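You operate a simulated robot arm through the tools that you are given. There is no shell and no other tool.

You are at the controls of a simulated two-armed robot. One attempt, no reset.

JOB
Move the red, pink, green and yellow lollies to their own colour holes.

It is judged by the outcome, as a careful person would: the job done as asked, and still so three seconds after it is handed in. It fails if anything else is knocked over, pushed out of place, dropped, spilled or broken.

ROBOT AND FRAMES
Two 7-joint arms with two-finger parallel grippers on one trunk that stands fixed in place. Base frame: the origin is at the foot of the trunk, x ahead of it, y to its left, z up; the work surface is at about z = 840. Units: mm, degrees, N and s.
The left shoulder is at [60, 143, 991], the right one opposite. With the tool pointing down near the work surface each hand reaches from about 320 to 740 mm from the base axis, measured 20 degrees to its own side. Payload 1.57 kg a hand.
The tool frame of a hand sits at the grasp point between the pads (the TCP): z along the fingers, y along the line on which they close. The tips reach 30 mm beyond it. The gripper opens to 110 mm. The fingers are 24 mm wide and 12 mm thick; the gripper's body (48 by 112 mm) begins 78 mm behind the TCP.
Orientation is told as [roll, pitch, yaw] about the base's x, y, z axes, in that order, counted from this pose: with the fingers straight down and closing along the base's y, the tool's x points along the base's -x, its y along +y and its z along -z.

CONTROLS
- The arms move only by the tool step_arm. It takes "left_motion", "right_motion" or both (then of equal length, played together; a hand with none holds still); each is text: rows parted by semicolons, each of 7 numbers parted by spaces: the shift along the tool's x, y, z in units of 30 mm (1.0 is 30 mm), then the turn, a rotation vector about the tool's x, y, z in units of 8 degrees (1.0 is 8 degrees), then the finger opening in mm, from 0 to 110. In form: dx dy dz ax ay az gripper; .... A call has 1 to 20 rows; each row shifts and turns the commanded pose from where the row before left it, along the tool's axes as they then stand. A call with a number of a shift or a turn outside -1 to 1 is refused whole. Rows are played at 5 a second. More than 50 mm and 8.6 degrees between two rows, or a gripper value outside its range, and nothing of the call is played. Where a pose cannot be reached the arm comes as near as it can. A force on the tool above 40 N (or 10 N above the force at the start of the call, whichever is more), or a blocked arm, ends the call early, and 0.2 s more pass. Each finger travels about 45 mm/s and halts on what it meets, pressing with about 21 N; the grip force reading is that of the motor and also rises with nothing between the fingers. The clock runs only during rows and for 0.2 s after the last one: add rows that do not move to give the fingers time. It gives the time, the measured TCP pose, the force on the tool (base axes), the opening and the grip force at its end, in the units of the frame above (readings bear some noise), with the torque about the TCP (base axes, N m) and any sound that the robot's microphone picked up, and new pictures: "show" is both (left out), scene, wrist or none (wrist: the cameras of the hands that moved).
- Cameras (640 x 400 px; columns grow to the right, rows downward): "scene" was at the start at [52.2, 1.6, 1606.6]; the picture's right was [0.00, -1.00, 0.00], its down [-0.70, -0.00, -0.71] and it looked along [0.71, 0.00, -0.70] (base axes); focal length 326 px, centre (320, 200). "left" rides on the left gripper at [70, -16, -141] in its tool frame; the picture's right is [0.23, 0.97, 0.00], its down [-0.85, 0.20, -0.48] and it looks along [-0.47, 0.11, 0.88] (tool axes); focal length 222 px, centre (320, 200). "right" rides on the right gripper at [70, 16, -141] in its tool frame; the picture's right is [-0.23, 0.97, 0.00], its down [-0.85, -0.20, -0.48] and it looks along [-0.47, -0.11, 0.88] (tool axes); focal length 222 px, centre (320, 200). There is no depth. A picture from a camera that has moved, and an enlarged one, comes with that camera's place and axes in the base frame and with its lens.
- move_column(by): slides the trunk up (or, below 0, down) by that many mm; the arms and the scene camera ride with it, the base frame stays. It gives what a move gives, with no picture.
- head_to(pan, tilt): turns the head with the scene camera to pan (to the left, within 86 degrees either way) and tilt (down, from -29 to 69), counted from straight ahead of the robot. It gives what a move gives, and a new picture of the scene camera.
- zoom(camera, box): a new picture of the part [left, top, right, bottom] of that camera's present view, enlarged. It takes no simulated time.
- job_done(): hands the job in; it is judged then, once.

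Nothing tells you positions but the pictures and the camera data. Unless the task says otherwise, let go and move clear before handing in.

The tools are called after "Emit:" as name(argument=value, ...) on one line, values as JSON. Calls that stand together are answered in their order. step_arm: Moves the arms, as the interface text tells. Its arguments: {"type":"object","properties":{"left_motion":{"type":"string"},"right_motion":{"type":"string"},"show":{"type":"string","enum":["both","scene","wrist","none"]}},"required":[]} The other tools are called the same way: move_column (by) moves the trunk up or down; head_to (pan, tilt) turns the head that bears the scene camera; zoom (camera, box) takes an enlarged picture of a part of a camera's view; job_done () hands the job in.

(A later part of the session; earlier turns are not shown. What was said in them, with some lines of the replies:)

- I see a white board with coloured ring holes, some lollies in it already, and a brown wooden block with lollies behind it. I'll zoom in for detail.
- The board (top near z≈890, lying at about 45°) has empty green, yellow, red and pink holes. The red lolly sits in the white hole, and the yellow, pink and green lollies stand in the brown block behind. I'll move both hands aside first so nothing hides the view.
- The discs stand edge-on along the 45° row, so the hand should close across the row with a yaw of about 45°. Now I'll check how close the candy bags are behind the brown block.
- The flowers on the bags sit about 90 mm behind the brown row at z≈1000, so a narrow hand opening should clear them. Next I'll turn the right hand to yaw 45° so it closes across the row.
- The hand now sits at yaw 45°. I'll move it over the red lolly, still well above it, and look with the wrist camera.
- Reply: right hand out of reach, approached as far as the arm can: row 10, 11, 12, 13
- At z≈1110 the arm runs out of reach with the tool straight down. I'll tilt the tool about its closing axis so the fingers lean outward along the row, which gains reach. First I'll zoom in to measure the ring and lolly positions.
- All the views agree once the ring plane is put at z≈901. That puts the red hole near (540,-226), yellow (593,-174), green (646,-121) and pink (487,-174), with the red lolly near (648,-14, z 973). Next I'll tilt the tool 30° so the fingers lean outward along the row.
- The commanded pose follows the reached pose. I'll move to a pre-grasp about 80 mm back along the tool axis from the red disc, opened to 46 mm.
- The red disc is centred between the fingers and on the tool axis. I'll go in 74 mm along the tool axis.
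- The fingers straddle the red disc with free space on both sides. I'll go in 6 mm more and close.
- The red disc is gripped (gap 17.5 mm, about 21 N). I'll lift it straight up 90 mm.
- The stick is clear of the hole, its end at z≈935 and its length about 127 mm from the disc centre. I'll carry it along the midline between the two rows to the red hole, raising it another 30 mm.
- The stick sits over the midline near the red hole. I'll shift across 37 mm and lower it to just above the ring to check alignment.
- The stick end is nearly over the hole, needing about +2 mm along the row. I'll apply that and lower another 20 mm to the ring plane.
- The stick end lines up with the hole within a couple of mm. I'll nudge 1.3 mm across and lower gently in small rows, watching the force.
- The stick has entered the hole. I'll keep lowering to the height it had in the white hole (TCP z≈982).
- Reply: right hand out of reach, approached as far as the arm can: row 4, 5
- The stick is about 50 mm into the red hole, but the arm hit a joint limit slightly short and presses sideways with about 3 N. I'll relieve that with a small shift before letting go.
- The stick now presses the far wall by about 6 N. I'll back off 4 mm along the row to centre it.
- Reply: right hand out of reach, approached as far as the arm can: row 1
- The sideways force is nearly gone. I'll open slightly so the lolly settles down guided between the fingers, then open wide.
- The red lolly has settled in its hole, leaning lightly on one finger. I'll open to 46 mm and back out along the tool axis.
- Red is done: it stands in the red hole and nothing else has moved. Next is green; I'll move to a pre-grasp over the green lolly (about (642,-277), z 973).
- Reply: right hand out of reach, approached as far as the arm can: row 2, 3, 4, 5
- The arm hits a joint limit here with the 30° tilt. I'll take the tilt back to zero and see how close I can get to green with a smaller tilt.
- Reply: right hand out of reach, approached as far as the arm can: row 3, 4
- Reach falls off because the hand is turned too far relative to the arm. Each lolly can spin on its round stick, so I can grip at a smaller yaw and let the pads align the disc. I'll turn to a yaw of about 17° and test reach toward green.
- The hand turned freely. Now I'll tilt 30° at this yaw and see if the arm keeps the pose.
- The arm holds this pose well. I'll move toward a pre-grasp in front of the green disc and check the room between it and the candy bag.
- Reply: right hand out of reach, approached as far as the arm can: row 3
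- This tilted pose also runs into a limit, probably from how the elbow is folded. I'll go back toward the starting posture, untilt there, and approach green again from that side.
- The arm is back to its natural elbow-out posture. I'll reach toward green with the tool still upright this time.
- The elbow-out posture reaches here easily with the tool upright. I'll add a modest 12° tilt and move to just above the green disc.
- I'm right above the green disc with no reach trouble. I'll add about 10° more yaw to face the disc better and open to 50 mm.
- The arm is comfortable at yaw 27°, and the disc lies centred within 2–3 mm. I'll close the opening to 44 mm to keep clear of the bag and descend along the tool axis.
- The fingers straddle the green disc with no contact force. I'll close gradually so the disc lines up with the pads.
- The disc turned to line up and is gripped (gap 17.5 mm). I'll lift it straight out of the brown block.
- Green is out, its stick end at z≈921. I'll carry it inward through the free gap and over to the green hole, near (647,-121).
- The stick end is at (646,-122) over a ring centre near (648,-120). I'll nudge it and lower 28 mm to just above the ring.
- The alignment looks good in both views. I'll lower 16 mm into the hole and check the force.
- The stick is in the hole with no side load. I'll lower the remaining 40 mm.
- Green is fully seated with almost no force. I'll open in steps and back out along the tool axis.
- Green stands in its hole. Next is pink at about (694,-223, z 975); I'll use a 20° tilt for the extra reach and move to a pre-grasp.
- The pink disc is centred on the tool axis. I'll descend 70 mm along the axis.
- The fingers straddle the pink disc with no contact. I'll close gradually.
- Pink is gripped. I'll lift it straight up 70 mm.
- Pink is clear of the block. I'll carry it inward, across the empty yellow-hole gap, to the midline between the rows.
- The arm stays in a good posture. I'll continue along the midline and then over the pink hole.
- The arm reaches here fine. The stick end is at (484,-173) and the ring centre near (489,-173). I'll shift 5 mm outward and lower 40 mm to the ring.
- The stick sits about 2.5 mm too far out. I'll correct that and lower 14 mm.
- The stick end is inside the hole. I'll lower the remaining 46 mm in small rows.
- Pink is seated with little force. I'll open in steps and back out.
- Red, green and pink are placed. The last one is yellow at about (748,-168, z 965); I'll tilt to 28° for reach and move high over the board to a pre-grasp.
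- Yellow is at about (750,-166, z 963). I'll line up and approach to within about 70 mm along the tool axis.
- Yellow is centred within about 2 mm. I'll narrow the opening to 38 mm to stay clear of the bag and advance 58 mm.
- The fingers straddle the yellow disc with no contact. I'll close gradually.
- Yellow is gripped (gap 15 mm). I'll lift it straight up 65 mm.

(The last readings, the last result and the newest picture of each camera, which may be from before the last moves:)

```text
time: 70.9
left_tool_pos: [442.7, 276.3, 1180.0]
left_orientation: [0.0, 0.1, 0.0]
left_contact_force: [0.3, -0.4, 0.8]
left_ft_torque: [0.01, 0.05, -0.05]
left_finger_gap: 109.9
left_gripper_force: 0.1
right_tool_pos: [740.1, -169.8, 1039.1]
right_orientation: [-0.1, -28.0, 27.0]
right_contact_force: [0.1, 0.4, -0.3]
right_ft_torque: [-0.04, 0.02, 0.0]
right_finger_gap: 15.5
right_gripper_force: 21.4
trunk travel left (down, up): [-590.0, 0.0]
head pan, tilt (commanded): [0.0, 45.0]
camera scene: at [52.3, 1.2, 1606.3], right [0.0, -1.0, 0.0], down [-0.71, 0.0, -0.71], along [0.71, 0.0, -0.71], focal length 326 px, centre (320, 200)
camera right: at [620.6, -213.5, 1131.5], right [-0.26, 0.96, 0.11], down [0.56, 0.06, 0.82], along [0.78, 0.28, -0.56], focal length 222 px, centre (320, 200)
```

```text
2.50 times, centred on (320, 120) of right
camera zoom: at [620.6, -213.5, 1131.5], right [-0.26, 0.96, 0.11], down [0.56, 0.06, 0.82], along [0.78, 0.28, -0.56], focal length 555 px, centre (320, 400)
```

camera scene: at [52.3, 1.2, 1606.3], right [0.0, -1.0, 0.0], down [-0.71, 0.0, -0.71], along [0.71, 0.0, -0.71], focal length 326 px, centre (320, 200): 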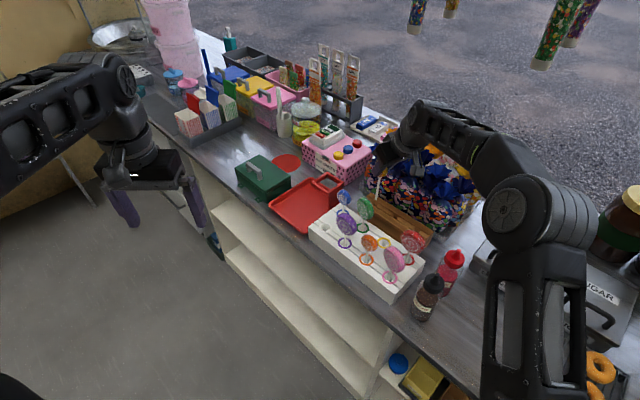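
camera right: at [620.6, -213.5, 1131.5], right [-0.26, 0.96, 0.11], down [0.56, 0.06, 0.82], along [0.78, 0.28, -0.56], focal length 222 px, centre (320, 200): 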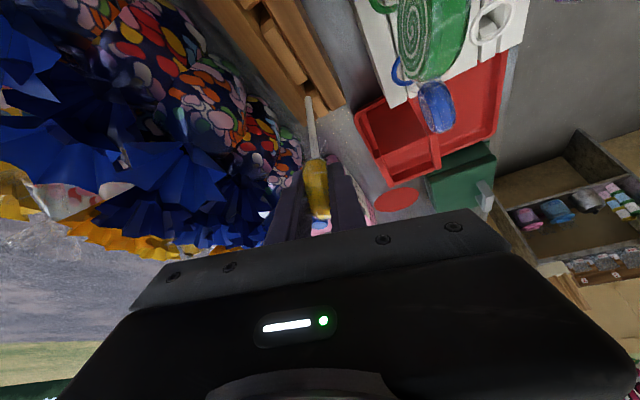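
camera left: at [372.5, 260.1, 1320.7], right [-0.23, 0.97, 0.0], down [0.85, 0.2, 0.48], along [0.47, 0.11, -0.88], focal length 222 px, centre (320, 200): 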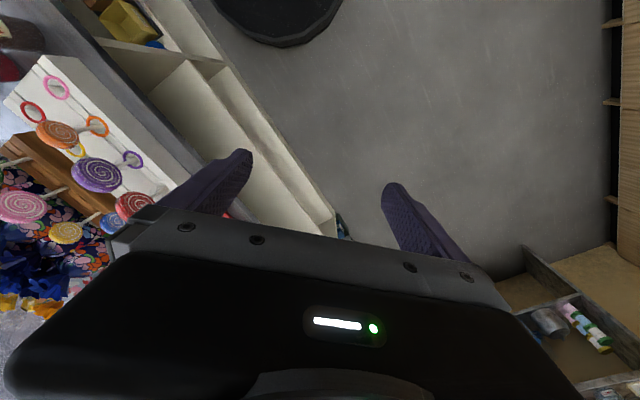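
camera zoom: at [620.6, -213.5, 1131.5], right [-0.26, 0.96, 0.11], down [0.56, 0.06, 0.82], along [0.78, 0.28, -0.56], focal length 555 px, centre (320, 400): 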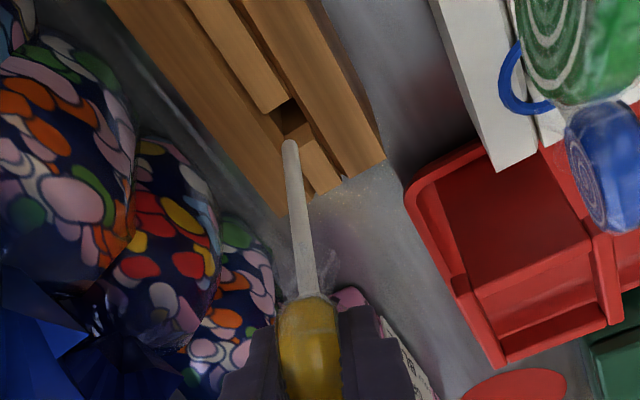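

Yellow is out; its stick end is at about (746,-168, z 913). I'll carry it inward, away from green, and over to the yellow hole near (593,-174).

Emit:
step_arm(right_motion="0.51 0.076 -0.46 0 0 0 5; 0.51 0.076 -0.46 0 0 0 5; 0.51 0.076 -0.46 0 0 0 5; 0.51 0.076 -0.46 0 0 0 5; 0.581 0.61 -0.309 0 0 0 5; 0.581 0.61 -0.309 0 0 0 5; 0.581 0.61 -0.309 0 0 0 5; 0 0 0 0 0 0 5", show="both")

Emit:
zoom(camera="scene", box=[330, 180, 450, 280])

Emit:
zoom(camera="right", box=[200, 20, 440, 180])

```text
time: 72.7
left_tool_pos: [442.6, 275.6, 1180.3]
left_orientation: [0.0, 0.0, -0.1]
left_contact_force: [-0.1, 1.2, -0.2]
left_ft_torque: [0.0, 0.01, 0.02]
left_finger_gap: 110.1
left_gripper_force: 0.1
right_tool_pos: [588.9, -175.6, 1058.6]
right_orientation: [0.1, -28.0, 26.9]
right_contact_force: [0.0, 0.8, -0.6]
right_ft_torque: [0.0, 0.0, -0.04]
right_finger_gap: 15.2
right_gripper_force: 20.6
trunk travel left (down, up): [-590.0, 0.0]
head pan, tilt (commanded): [0.0, 45.0]
camera scene: at [52.7, 1.1, 1606.3], right [0.0, -1.0, 0.0], down [-0.71, 0.0, -0.71], along [0.71, 0.0, -0.71], focal length 326 px, centre (320, 200)
camera right: at [468.3, -218.7, 1149.6], right [-0.26, 0.96, 0.11], down [0.56, 0.06, 0.82], along [0.78, 0.28, -0.56], focal length 222 px, centre (320, 200)
```

scene: 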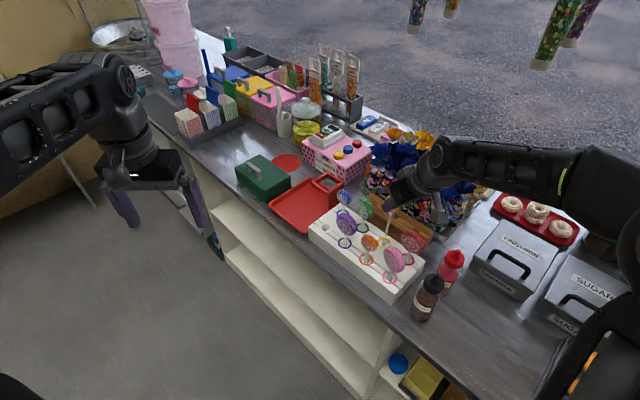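
right: 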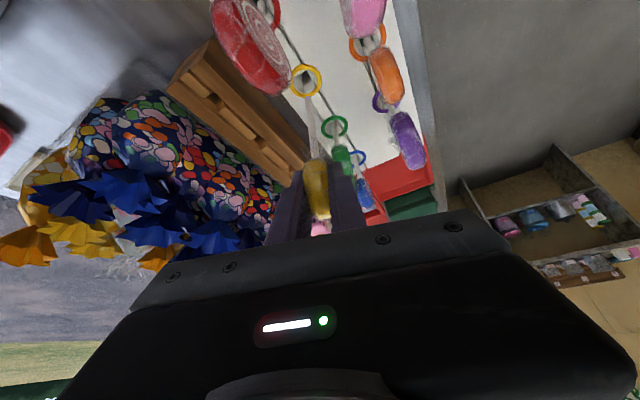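

```text
4.00 times, centred on (390, 230) of scene
camera zoom: at [52.7, 1.1, 1606.3], right [0.0, -1.0, 0.0], down [-0.71, 0.0, -0.71], along [0.71, 0.0, -0.71], focal length 1304 px, centre (40, 80)
```

zoom: 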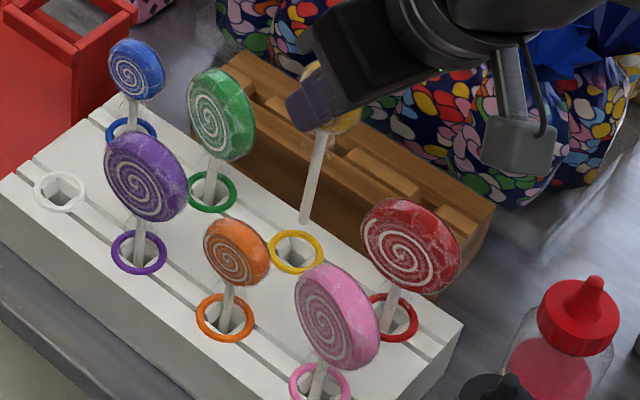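

```text
2.50 times, centred on (320, 100) of right
camera zoom: at [468.3, -218.7, 1149.6], right [-0.26, 0.96, 0.11], down [0.56, 0.06, 0.82], along [0.78, 0.28, -0.56], focal length 555 px, centre (320, 450)
```

zoom: 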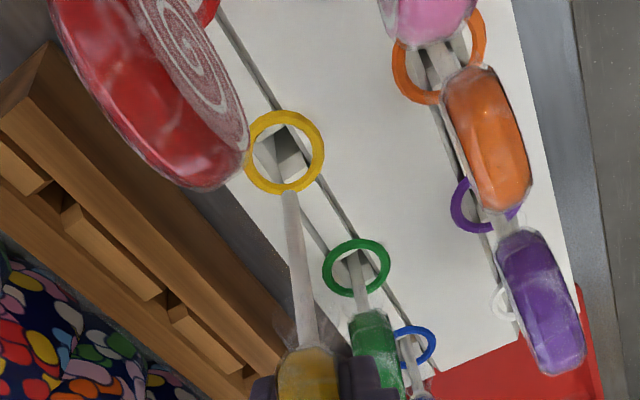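

The stick end is within about 1 mm of the yellow ring centre. I'll lower 24 mm to ring level and check.

Emit:
step_arm(right_motion="0.172 -0.008 0.362 0 0 0 5; 0.172 -0.008 0.362 0 0 0 5; 0 0 0 0 0 0 5", show="wrist")

Emit:
zoom(camera="scene", box=[355, 200, 435, 260])

Emit:
zoom(camera="right", box=[260, 40, 360, 140])

```text
time: 73.5
left_tool_pos: [441.0, 276.7, 1180.8]
left_orientation: [0.0, 0.0, 0.1]
left_contact_force: [0.6, 0.3, -0.4]
left_ft_torque: [0.02, 0.02, -0.02]
left_finger_gap: 110.2
left_gripper_force: 0.1
right_tool_pos: [590.5, -174.3, 1033.3]
right_orientation: [0.0, -28.0, 26.8]
right_contact_force: [0.9, -0.5, 0.4]
right_ft_torque: [0.04, 0.01, -0.03]
right_finger_gap: 15.3
right_gripper_force: 20.5
trunk travel left (down, up): [-590.0, 0.0]
head pan, tilt (commanded): [0.0, 45.0]
camera right: at [469.5, -218.1, 1125.9], right [-0.26, 0.96, 0.11], down [0.56, 0.06, 0.82], along [0.78, 0.28, -0.56], focal length 222 px, centre (320, 200)
```

right: 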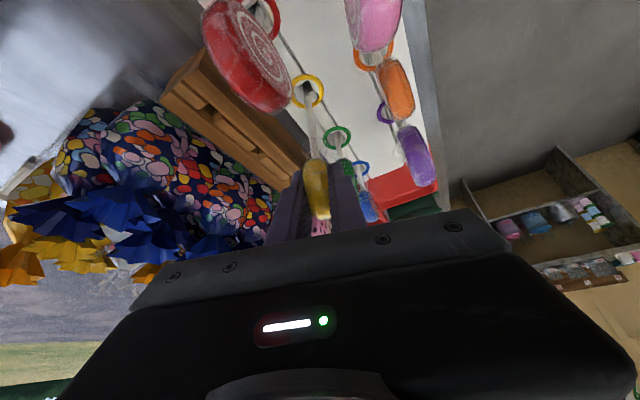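

```text
6.67 times, centred on (395, 230) of scene
camera zoom: at [52.1, 1.3, 1606.3], right [0.0, -1.0, 0.0], down [-0.71, 0.0, -0.71], along [0.71, 0.0, -0.71], focal length 2173 px, centre (-180, 0)
```

zoom: 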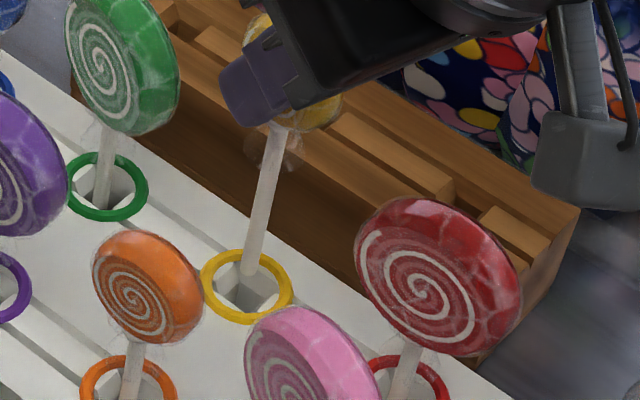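

```text
4.00 times, centred on (310, 90) of right
camera zoom: at [469.5, -218.1, 1125.9], right [-0.26, 0.96, 0.11], down [0.56, 0.06, 0.82], along [0.78, 0.28, -0.56], focal length 888 px, centre (360, 640)
```

zoom: 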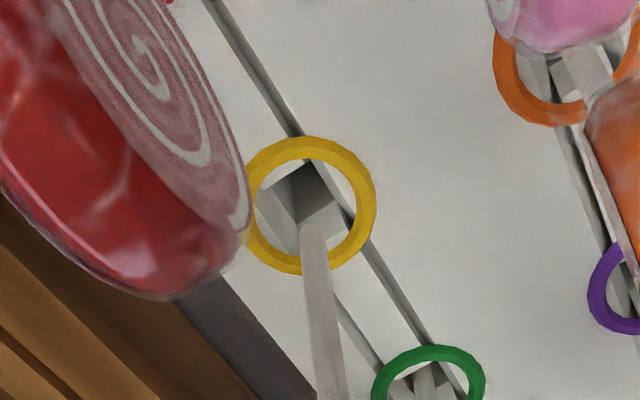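

Alignment is within 1 mm in both views. I'll lower 30 mm and check the force and reach.

Emit:
step_arm(right_motion="0.155 0 0.291 0 0 0 5; 0.155 0 0.291 0 0 0 5; 0.155 0 0.291 0 0 0 5; 0 0 0 0 0 0 5", show="wrist")

Emit:
zoom(camera="scene", box=[355, 200, 435, 260])

Emit:
zoom(camera="right", box=[260, 40, 360, 140])

```text
time: 74.5
left_tool_pos: [442.8, 276.7, 1179.4]
left_orientation: [0.0, 0.1, 0.0]
left_contact_force: [-0.7, -0.2, -0.4]
left_ft_torque: [-0.01, 0.01, -0.01]
left_finger_gap: 109.8
left_gripper_force: 0.1
right_tool_pos: [589.7, -174.7, 1005.3]
right_orientation: [0.0, -28.0, 27.0]
right_contact_force: [-0.4, 0.6, 0.2]
right_ft_torque: [-0.03, 0.0, 0.02]
right_finger_gap: 15.2
right_gripper_force: 20.9
trunk travel left (down, up): [-590.0, 0.0]
head pan, tilt (commanded): [0.0, 45.0]
camera right: at [469.5, -218.3, 1097.2], right [-0.26, 0.96, 0.11], down [0.56, 0.06, 0.82], along [0.78, 0.28, -0.56], focal length 222 px, centre (320, 200)
```

right: 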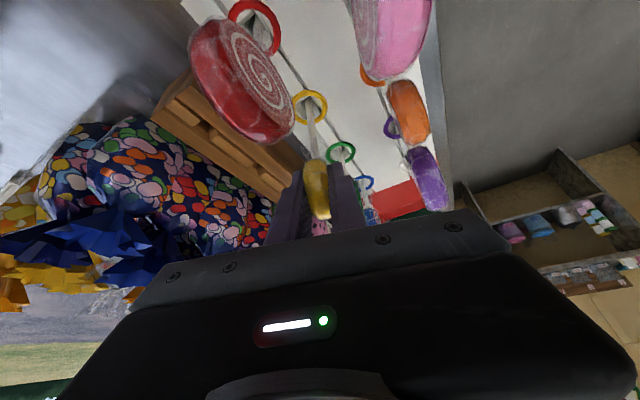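

```text
6.67 times, centred on (395, 230) of scene
camera zoom: at [52.0, 1.3, 1606.3], right [0.0, -1.0, 0.0], down [-0.71, 0.0, -0.71], along [0.71, 0.0, -0.71], focal length 2173 px, centre (-180, 0)
```

zoom: 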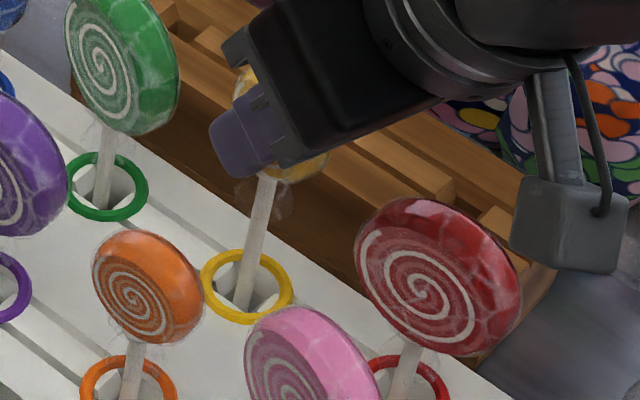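

```text
4.00 times, centred on (310, 90) of right
camera zoom: at [469.5, -218.3, 1097.2], right [-0.26, 0.96, 0.11], down [0.56, 0.06, 0.82], along [0.78, 0.28, -0.56], focal length 888 px, centre (360, 640)
```

zoom: 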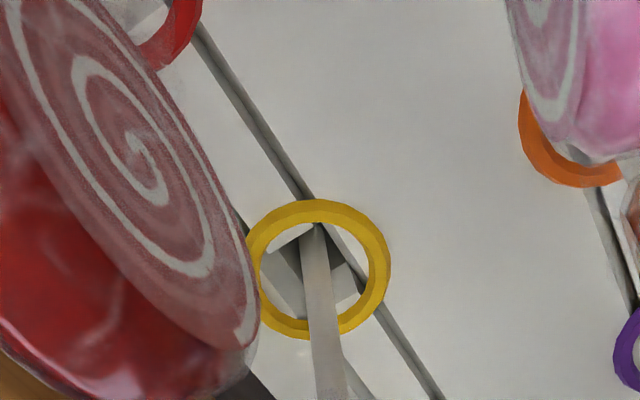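

The stick is in the hole with no side load. I'll lower the last 31 mm.

Emit:
step_arm(right_motion="0.155 0 0.291 0 0 0 5; 0.155 0 0.291 0 0 0 5; 0.165 0 0.31 0 0 0 5; 0 0 0 0 0 0 5", show="wrist")

Emit:
zoom(camera="scene", box=[340, 190, 440, 270])

Emit:
zoom(camera="right", box=[200, 60, 440, 220])

```text
time: 75.5
left_tool_pos: [442.9, 276.5, 1178.6]
left_orientation: [0.1, -0.1, 0.0]
left_contact_force: [-0.1, 0.9, 0.1]
left_ft_torque: [-0.02, -0.01, 0.0]
left_finger_gap: 109.8
left_gripper_force: 0.0
right_tool_pos: [590.0, -174.4, 973.4]
right_orientation: [0.0, -28.0, 27.0]
right_contact_force: [-0.6, -0.4, 1.3]
right_ft_torque: [0.01, 0.0, 0.01]
right_finger_gap: 15.3
right_gripper_force: 20.9
trunk travel left (down, up): [-590.0, 0.0]
head pan, tilt (commanded): [0.0, 45.0]
camera right: at [469.4, -218.1, 1066.0], right [-0.26, 0.96, 0.11], down [0.56, 0.06, 0.82], along [0.78, 0.28, -0.56], focal length 222 px, centre (320, 200)
```

right: 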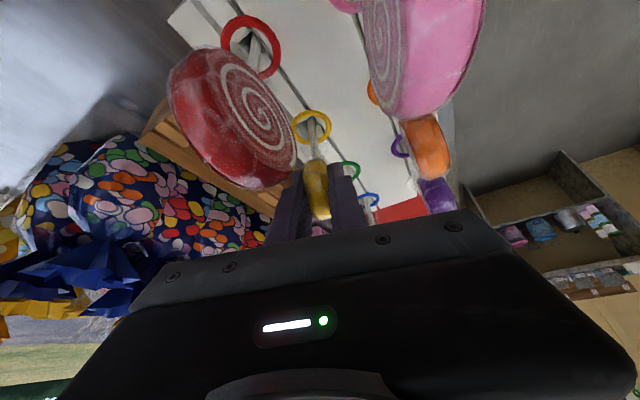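

```text
5.00 times, centred on (390, 230) of scene
camera zoom: at [51.9, 1.3, 1606.4], right [0.0, -1.0, 0.0], down [-0.71, 0.0, -0.71], along [0.71, 0.0, -0.71], focal length 1630 px, centre (-30, 50)
```

zoom: 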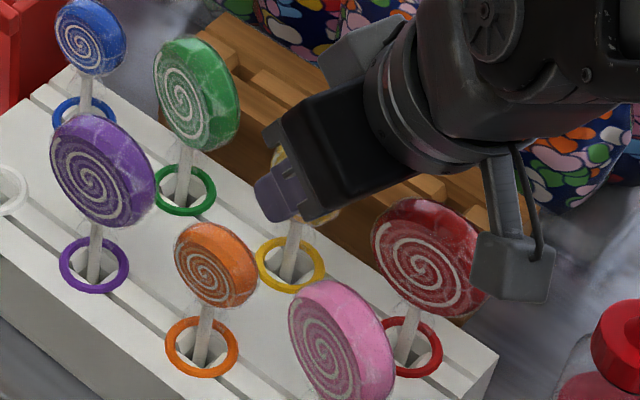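

```text
2.50 times, centred on (320, 140) of right
camera zoom: at [469.4, -218.1, 1066.0], right [-0.26, 0.96, 0.11], down [0.56, 0.06, 0.82], along [0.78, 0.28, -0.56], focal length 555 px, centre (320, 350)
```

zoom: 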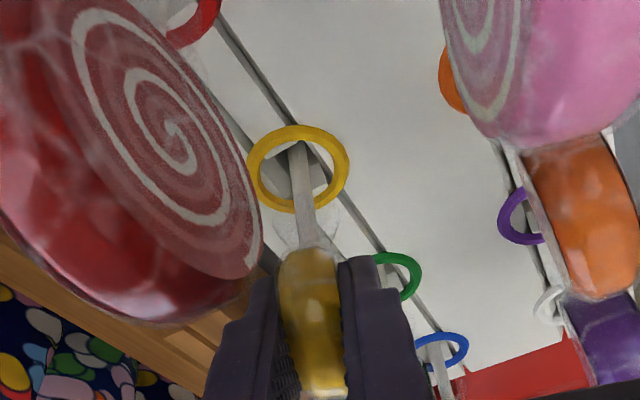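

Yellow is fully seated. I'll open only to 32 mm, keeping well away from the red disc, and then lift straight up.

Emit:
step_arm(right_motion="0 0 0 0 0 0 18; 0 0 0 0 0 0 22; 0 0 0 0 0 0 27; 0 0 0 0 0 0 32; 0 0 0 0 0 0 32; -0.235 0 -0.4415 0 0 0 32; -0.313 0 -0.589 0 0 0 32; -0.313 0 -0.589 0 0 0 32; -0.39 0 -0.736 0 0 0 32; 0 0 0 0 0 0 32", show="both")

Emit:
zoom(camera="scene", box=[310, 170, 450, 290])

Emit:
zoom(camera="right", box=[160, 0, 440, 200])

```text
time: 77.7
left_tool_pos: [442.6, 276.8, 1179.1]
left_orientation: [0.0, 0.1, 0.0]
left_contact_force: [-0.5, -0.5, 0.8]
left_ft_torque: [0.0, 0.0, 0.01]
left_finger_gap: 110.1
left_gripper_force: 0.1
right_tool_pos: [588.6, -174.8, 1055.6]
right_orientation: [0.0, -28.0, 26.9]
right_contact_force: [0.4, 0.7, -0.5]
right_ft_torque: [0.0, -0.03, -0.02]
right_finger_gap: 31.9
right_gripper_force: 0.2
trunk travel left (down, up): [-590.0, 0.0]
head pan, tilt (commanded): [0.0, 45.0]
camera scene: at [52.4, 1.2, 1606.3], right [0.0, -1.0, 0.0], down [-0.71, 0.0, -0.71], along [0.71, 0.0, -0.71], focal length 326 px, centre (320, 200)
camera right: at [467.8, -218.3, 1147.2], right [-0.26, 0.96, 0.11], down [0.56, 0.06, 0.82], along [0.78, 0.28, -0.56], focal length 222 px, centre (320, 200)
```

scene: 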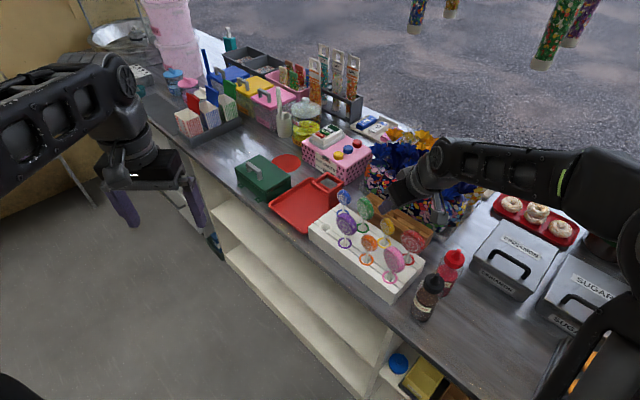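
right: 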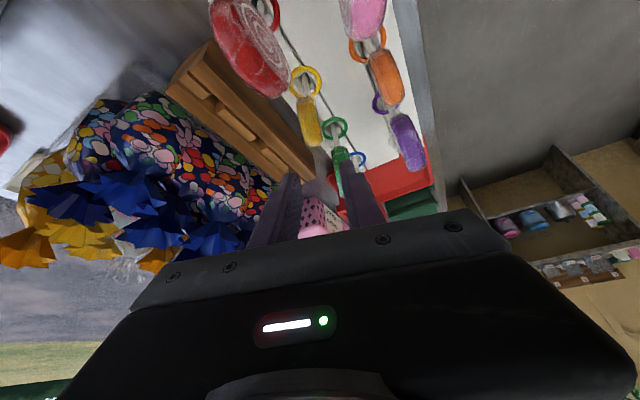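

```text
3.33 times, centred on (380, 230) of scene
camera zoom: at [52.4, 1.2, 1606.3], right [0.0, -1.0, 0.0], down [-0.71, 0.0, -0.71], along [0.71, 0.0, -0.71], focal length 1086 px, centre (120, 100)
```

zoom: 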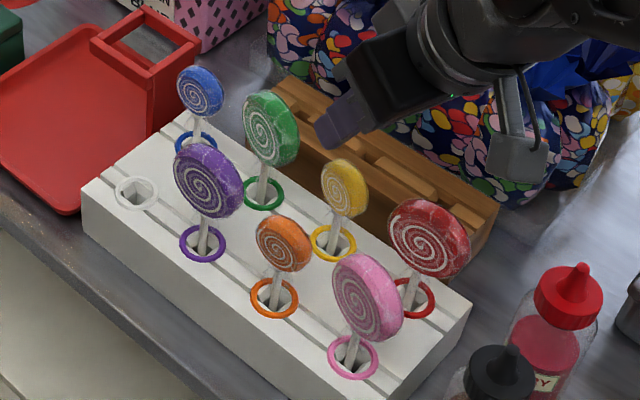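

```text
2.00 times, centred on (300, 100) of right
camera zoom: at [467.8, -218.3, 1147.2], right [-0.26, 0.96, 0.11], down [0.56, 0.06, 0.82], along [0.78, 0.28, -0.56], focal length 444 px, centre (360, 400)
```

zoom: 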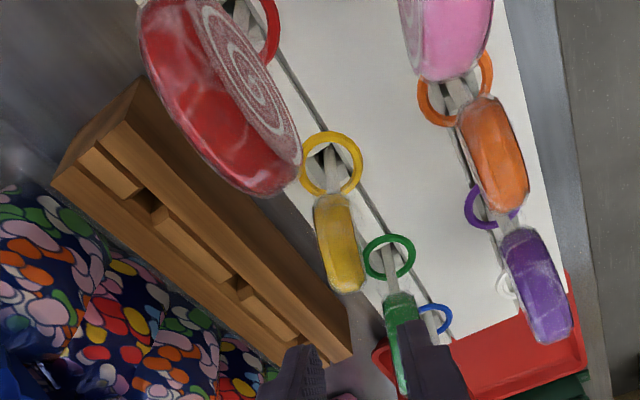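

All four lollies are now in their own holes. I'll move the hand up and clear and check the whole scene.

Emit:
step_arm(right_motion="0 0 -0.9 0 0 0 32; 0 0 -0.95 0 0 0 32; 0 0 -0.95 0 0 0 32; 0 0 -0.95 0 0 0 32; 0 -0.9 -0.3 0 0.6 0 32; 0 -0.9 -0.3 0 0.6 0 32; 0 -0.9 -0.3 0 0.6 0 32; 0 -0.9 0 0 0.6 0 32; 0 -0.9 0 0 0.6 0 32; 0 0 0 0 0 0 32", show="both")

Emit:
zoom(camera="scene", box=[300, 160, 460, 290])

Emit:
zoom(camera="scene", box=[340, 110, 540, 260])

```text
time: 79.9
left_tool_pos: [442.5, 276.0, 1179.7]
left_orientation: [0.0, 0.0, 0.0]
left_contact_force: [0.6, 0.3, -0.3]
left_ft_torque: [-0.01, 0.03, -0.02]
left_finger_gap: 110.1
left_gripper_force: 0.1
right_tool_pos: [583.7, -300.3, 1178.7]
right_orientation: [0.0, -8.8, 27.0]
right_contact_force: [0.1, -0.1, -0.3]
right_ft_torque: [0.01, -0.03, 0.0]
right_finger_gap: 31.9
right_gripper_force: 0.1
right hand out of reach, approached as far as the arm can: row 9
trunk travel left (down, up): [-590.0, 0.0]
head pan, tilt (commanded): [0.0, 45.0]
camera scene: at [52.6, 1.3, 1606.3], right [0.0, -1.0, 0.0], down [-0.71, 0.0, -0.71], along [0.71, 0.0, -0.71], focal length 326 px, centre (320, 200)
camera right: at [495.7, -327.2, 1308.4], right [-0.24, 0.97, 0.03], down [0.78, 0.17, 0.6], along [0.58, 0.17, -0.8], focal length 222 px, centre (320, 200)
```

scene: 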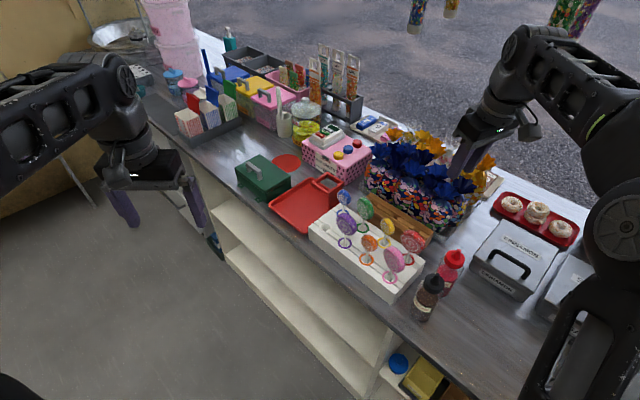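
right: 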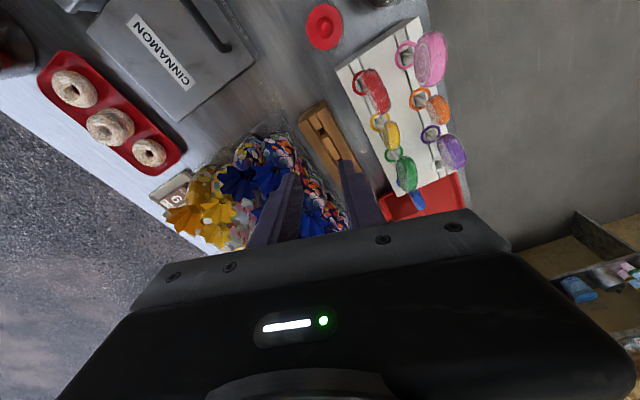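

```text
3.08 times, centred on (380, 225) of scene
camera zoom: at [52.6, 1.3, 1606.3], right [0.0, -1.0, 0.0], down [-0.71, 0.0, -0.71], along [0.71, 0.0, -0.71], focal length 1003 px, centre (135, 123)
```

zoom: 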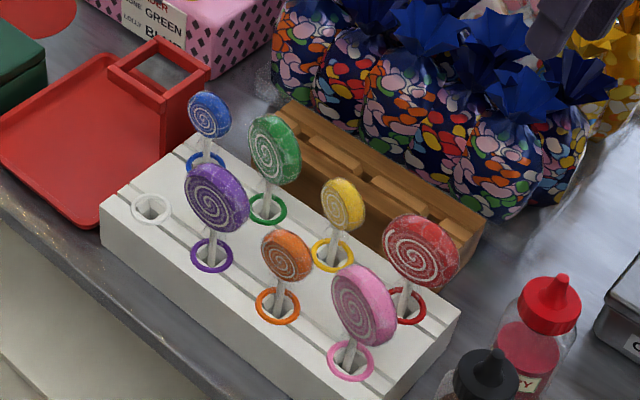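

```text
2.67 times, centred on (440, 185) of scene
camera zoom: at [52.6, 1.3, 1606.3], right [0.0, -1.0, 0.0], down [-0.71, 0.0, -0.71], along [0.71, 0.0, -0.71], focal length 869 px, centre (0, 240)
```

zoom: 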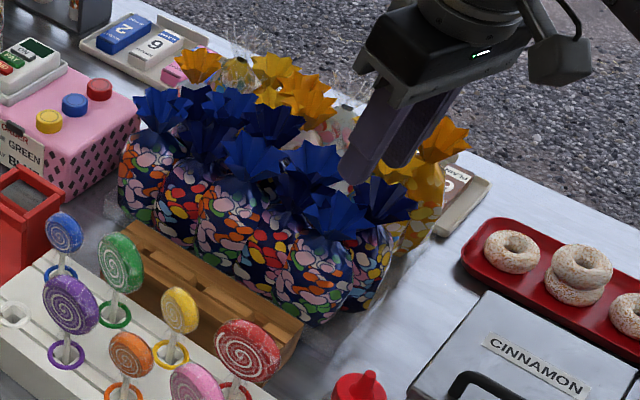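

All four lollies stand in their own holes, the brown block is empty, and the bags, bottles and other lollies look undisturbed. I'll pull the hand back toward the robot and take a last look before handing in.

Emit:
step_arm(right_motion="0.9 0 -0.14 0 0 0 32; 0.9 0 -0.14 0 0 0 32; 0.9 0 -0.14 0 0 0 32; 0.9 0 -0.14 0 0 0 32; 0.9 0 -0.14 0 0 0 32; 0 0 0 0 0 0 32; 0 0 0 0 0 0 32", show="scene")

Emit:
zoom(camera="scene", box=[300, 170, 460, 290])

```text
time: 81.5
left_tool_pos: [442.6, 276.7, 1181.2]
left_orientation: [0.1, 0.0, -0.1]
left_contact_force: [-0.2, 0.4, -0.9]
left_ft_torque: [-0.04, -0.01, -0.03]
left_finger_gap: 110.0
left_gripper_force: 0.0
right_tool_pos: [459.5, -360.5, 1178.2]
right_orientation: [0.1, -8.8, 26.8]
right_contact_force: [0.4, -0.5, -0.5]
right_ft_torque: [-0.02, -0.06, -0.04]
right_finger_gap: 32.0
right_gripper_force: 0.0
trunk travel left (down, up): [-590.0, 0.0]
head pan, tilt (commanded): [0.0, 45.0]
camera scene: at [51.7, 1.1, 1606.3], right [0.0, -1.0, 0.0], down [-0.71, 0.0, -0.71], along [0.71, 0.0, -0.71], focal length 326 px, centre (320, 200)
```

scene: 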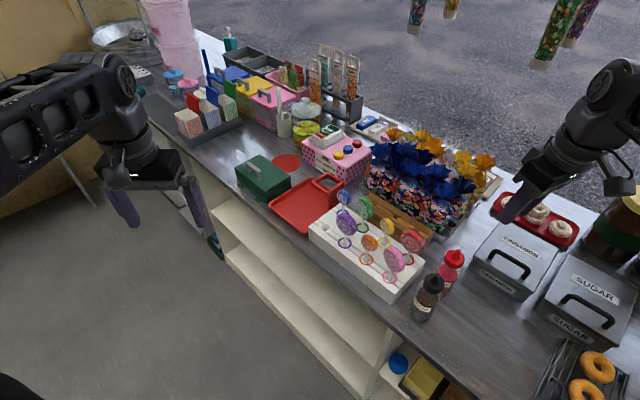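

```text
3.33 times, centred on (380, 230) of scene
camera zoom: at [51.7, 1.1, 1606.3], right [0.0, -1.0, 0.0], down [-0.71, 0.0, -0.71], along [0.71, 0.0, -0.71], focal length 1086 px, centre (120, 100)
```

zoom: 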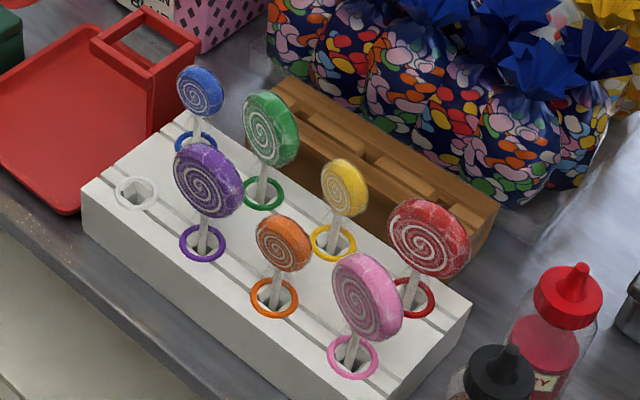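

The red, pink, green and yellow lollies stand steady in their own colour holes. Everything else is where it was, and the hand is clear, so I'm handing in the job.

Emit:
job_done()

```text
The job is handed in.
```

The red, pink, green and yellow lollies are each standing in their own colour hole. The job is handed in, but no verdict has come back yet.

In the last pictures before handing in, all four were upright and still. The blue, purple and orange lollies, the brown block, the candy bags and the bottles looked undisturbed. Both hands were empty and clear of the board.

- **Disc angle:** the pink, green and yellow discs face a slightly different way than before, because each turned on its stick as the fingers closed.
- **Red lolly:** it was let go a few millimetres above the bottom of its hole, because the arm could not reach lower there, and it settled down into it.
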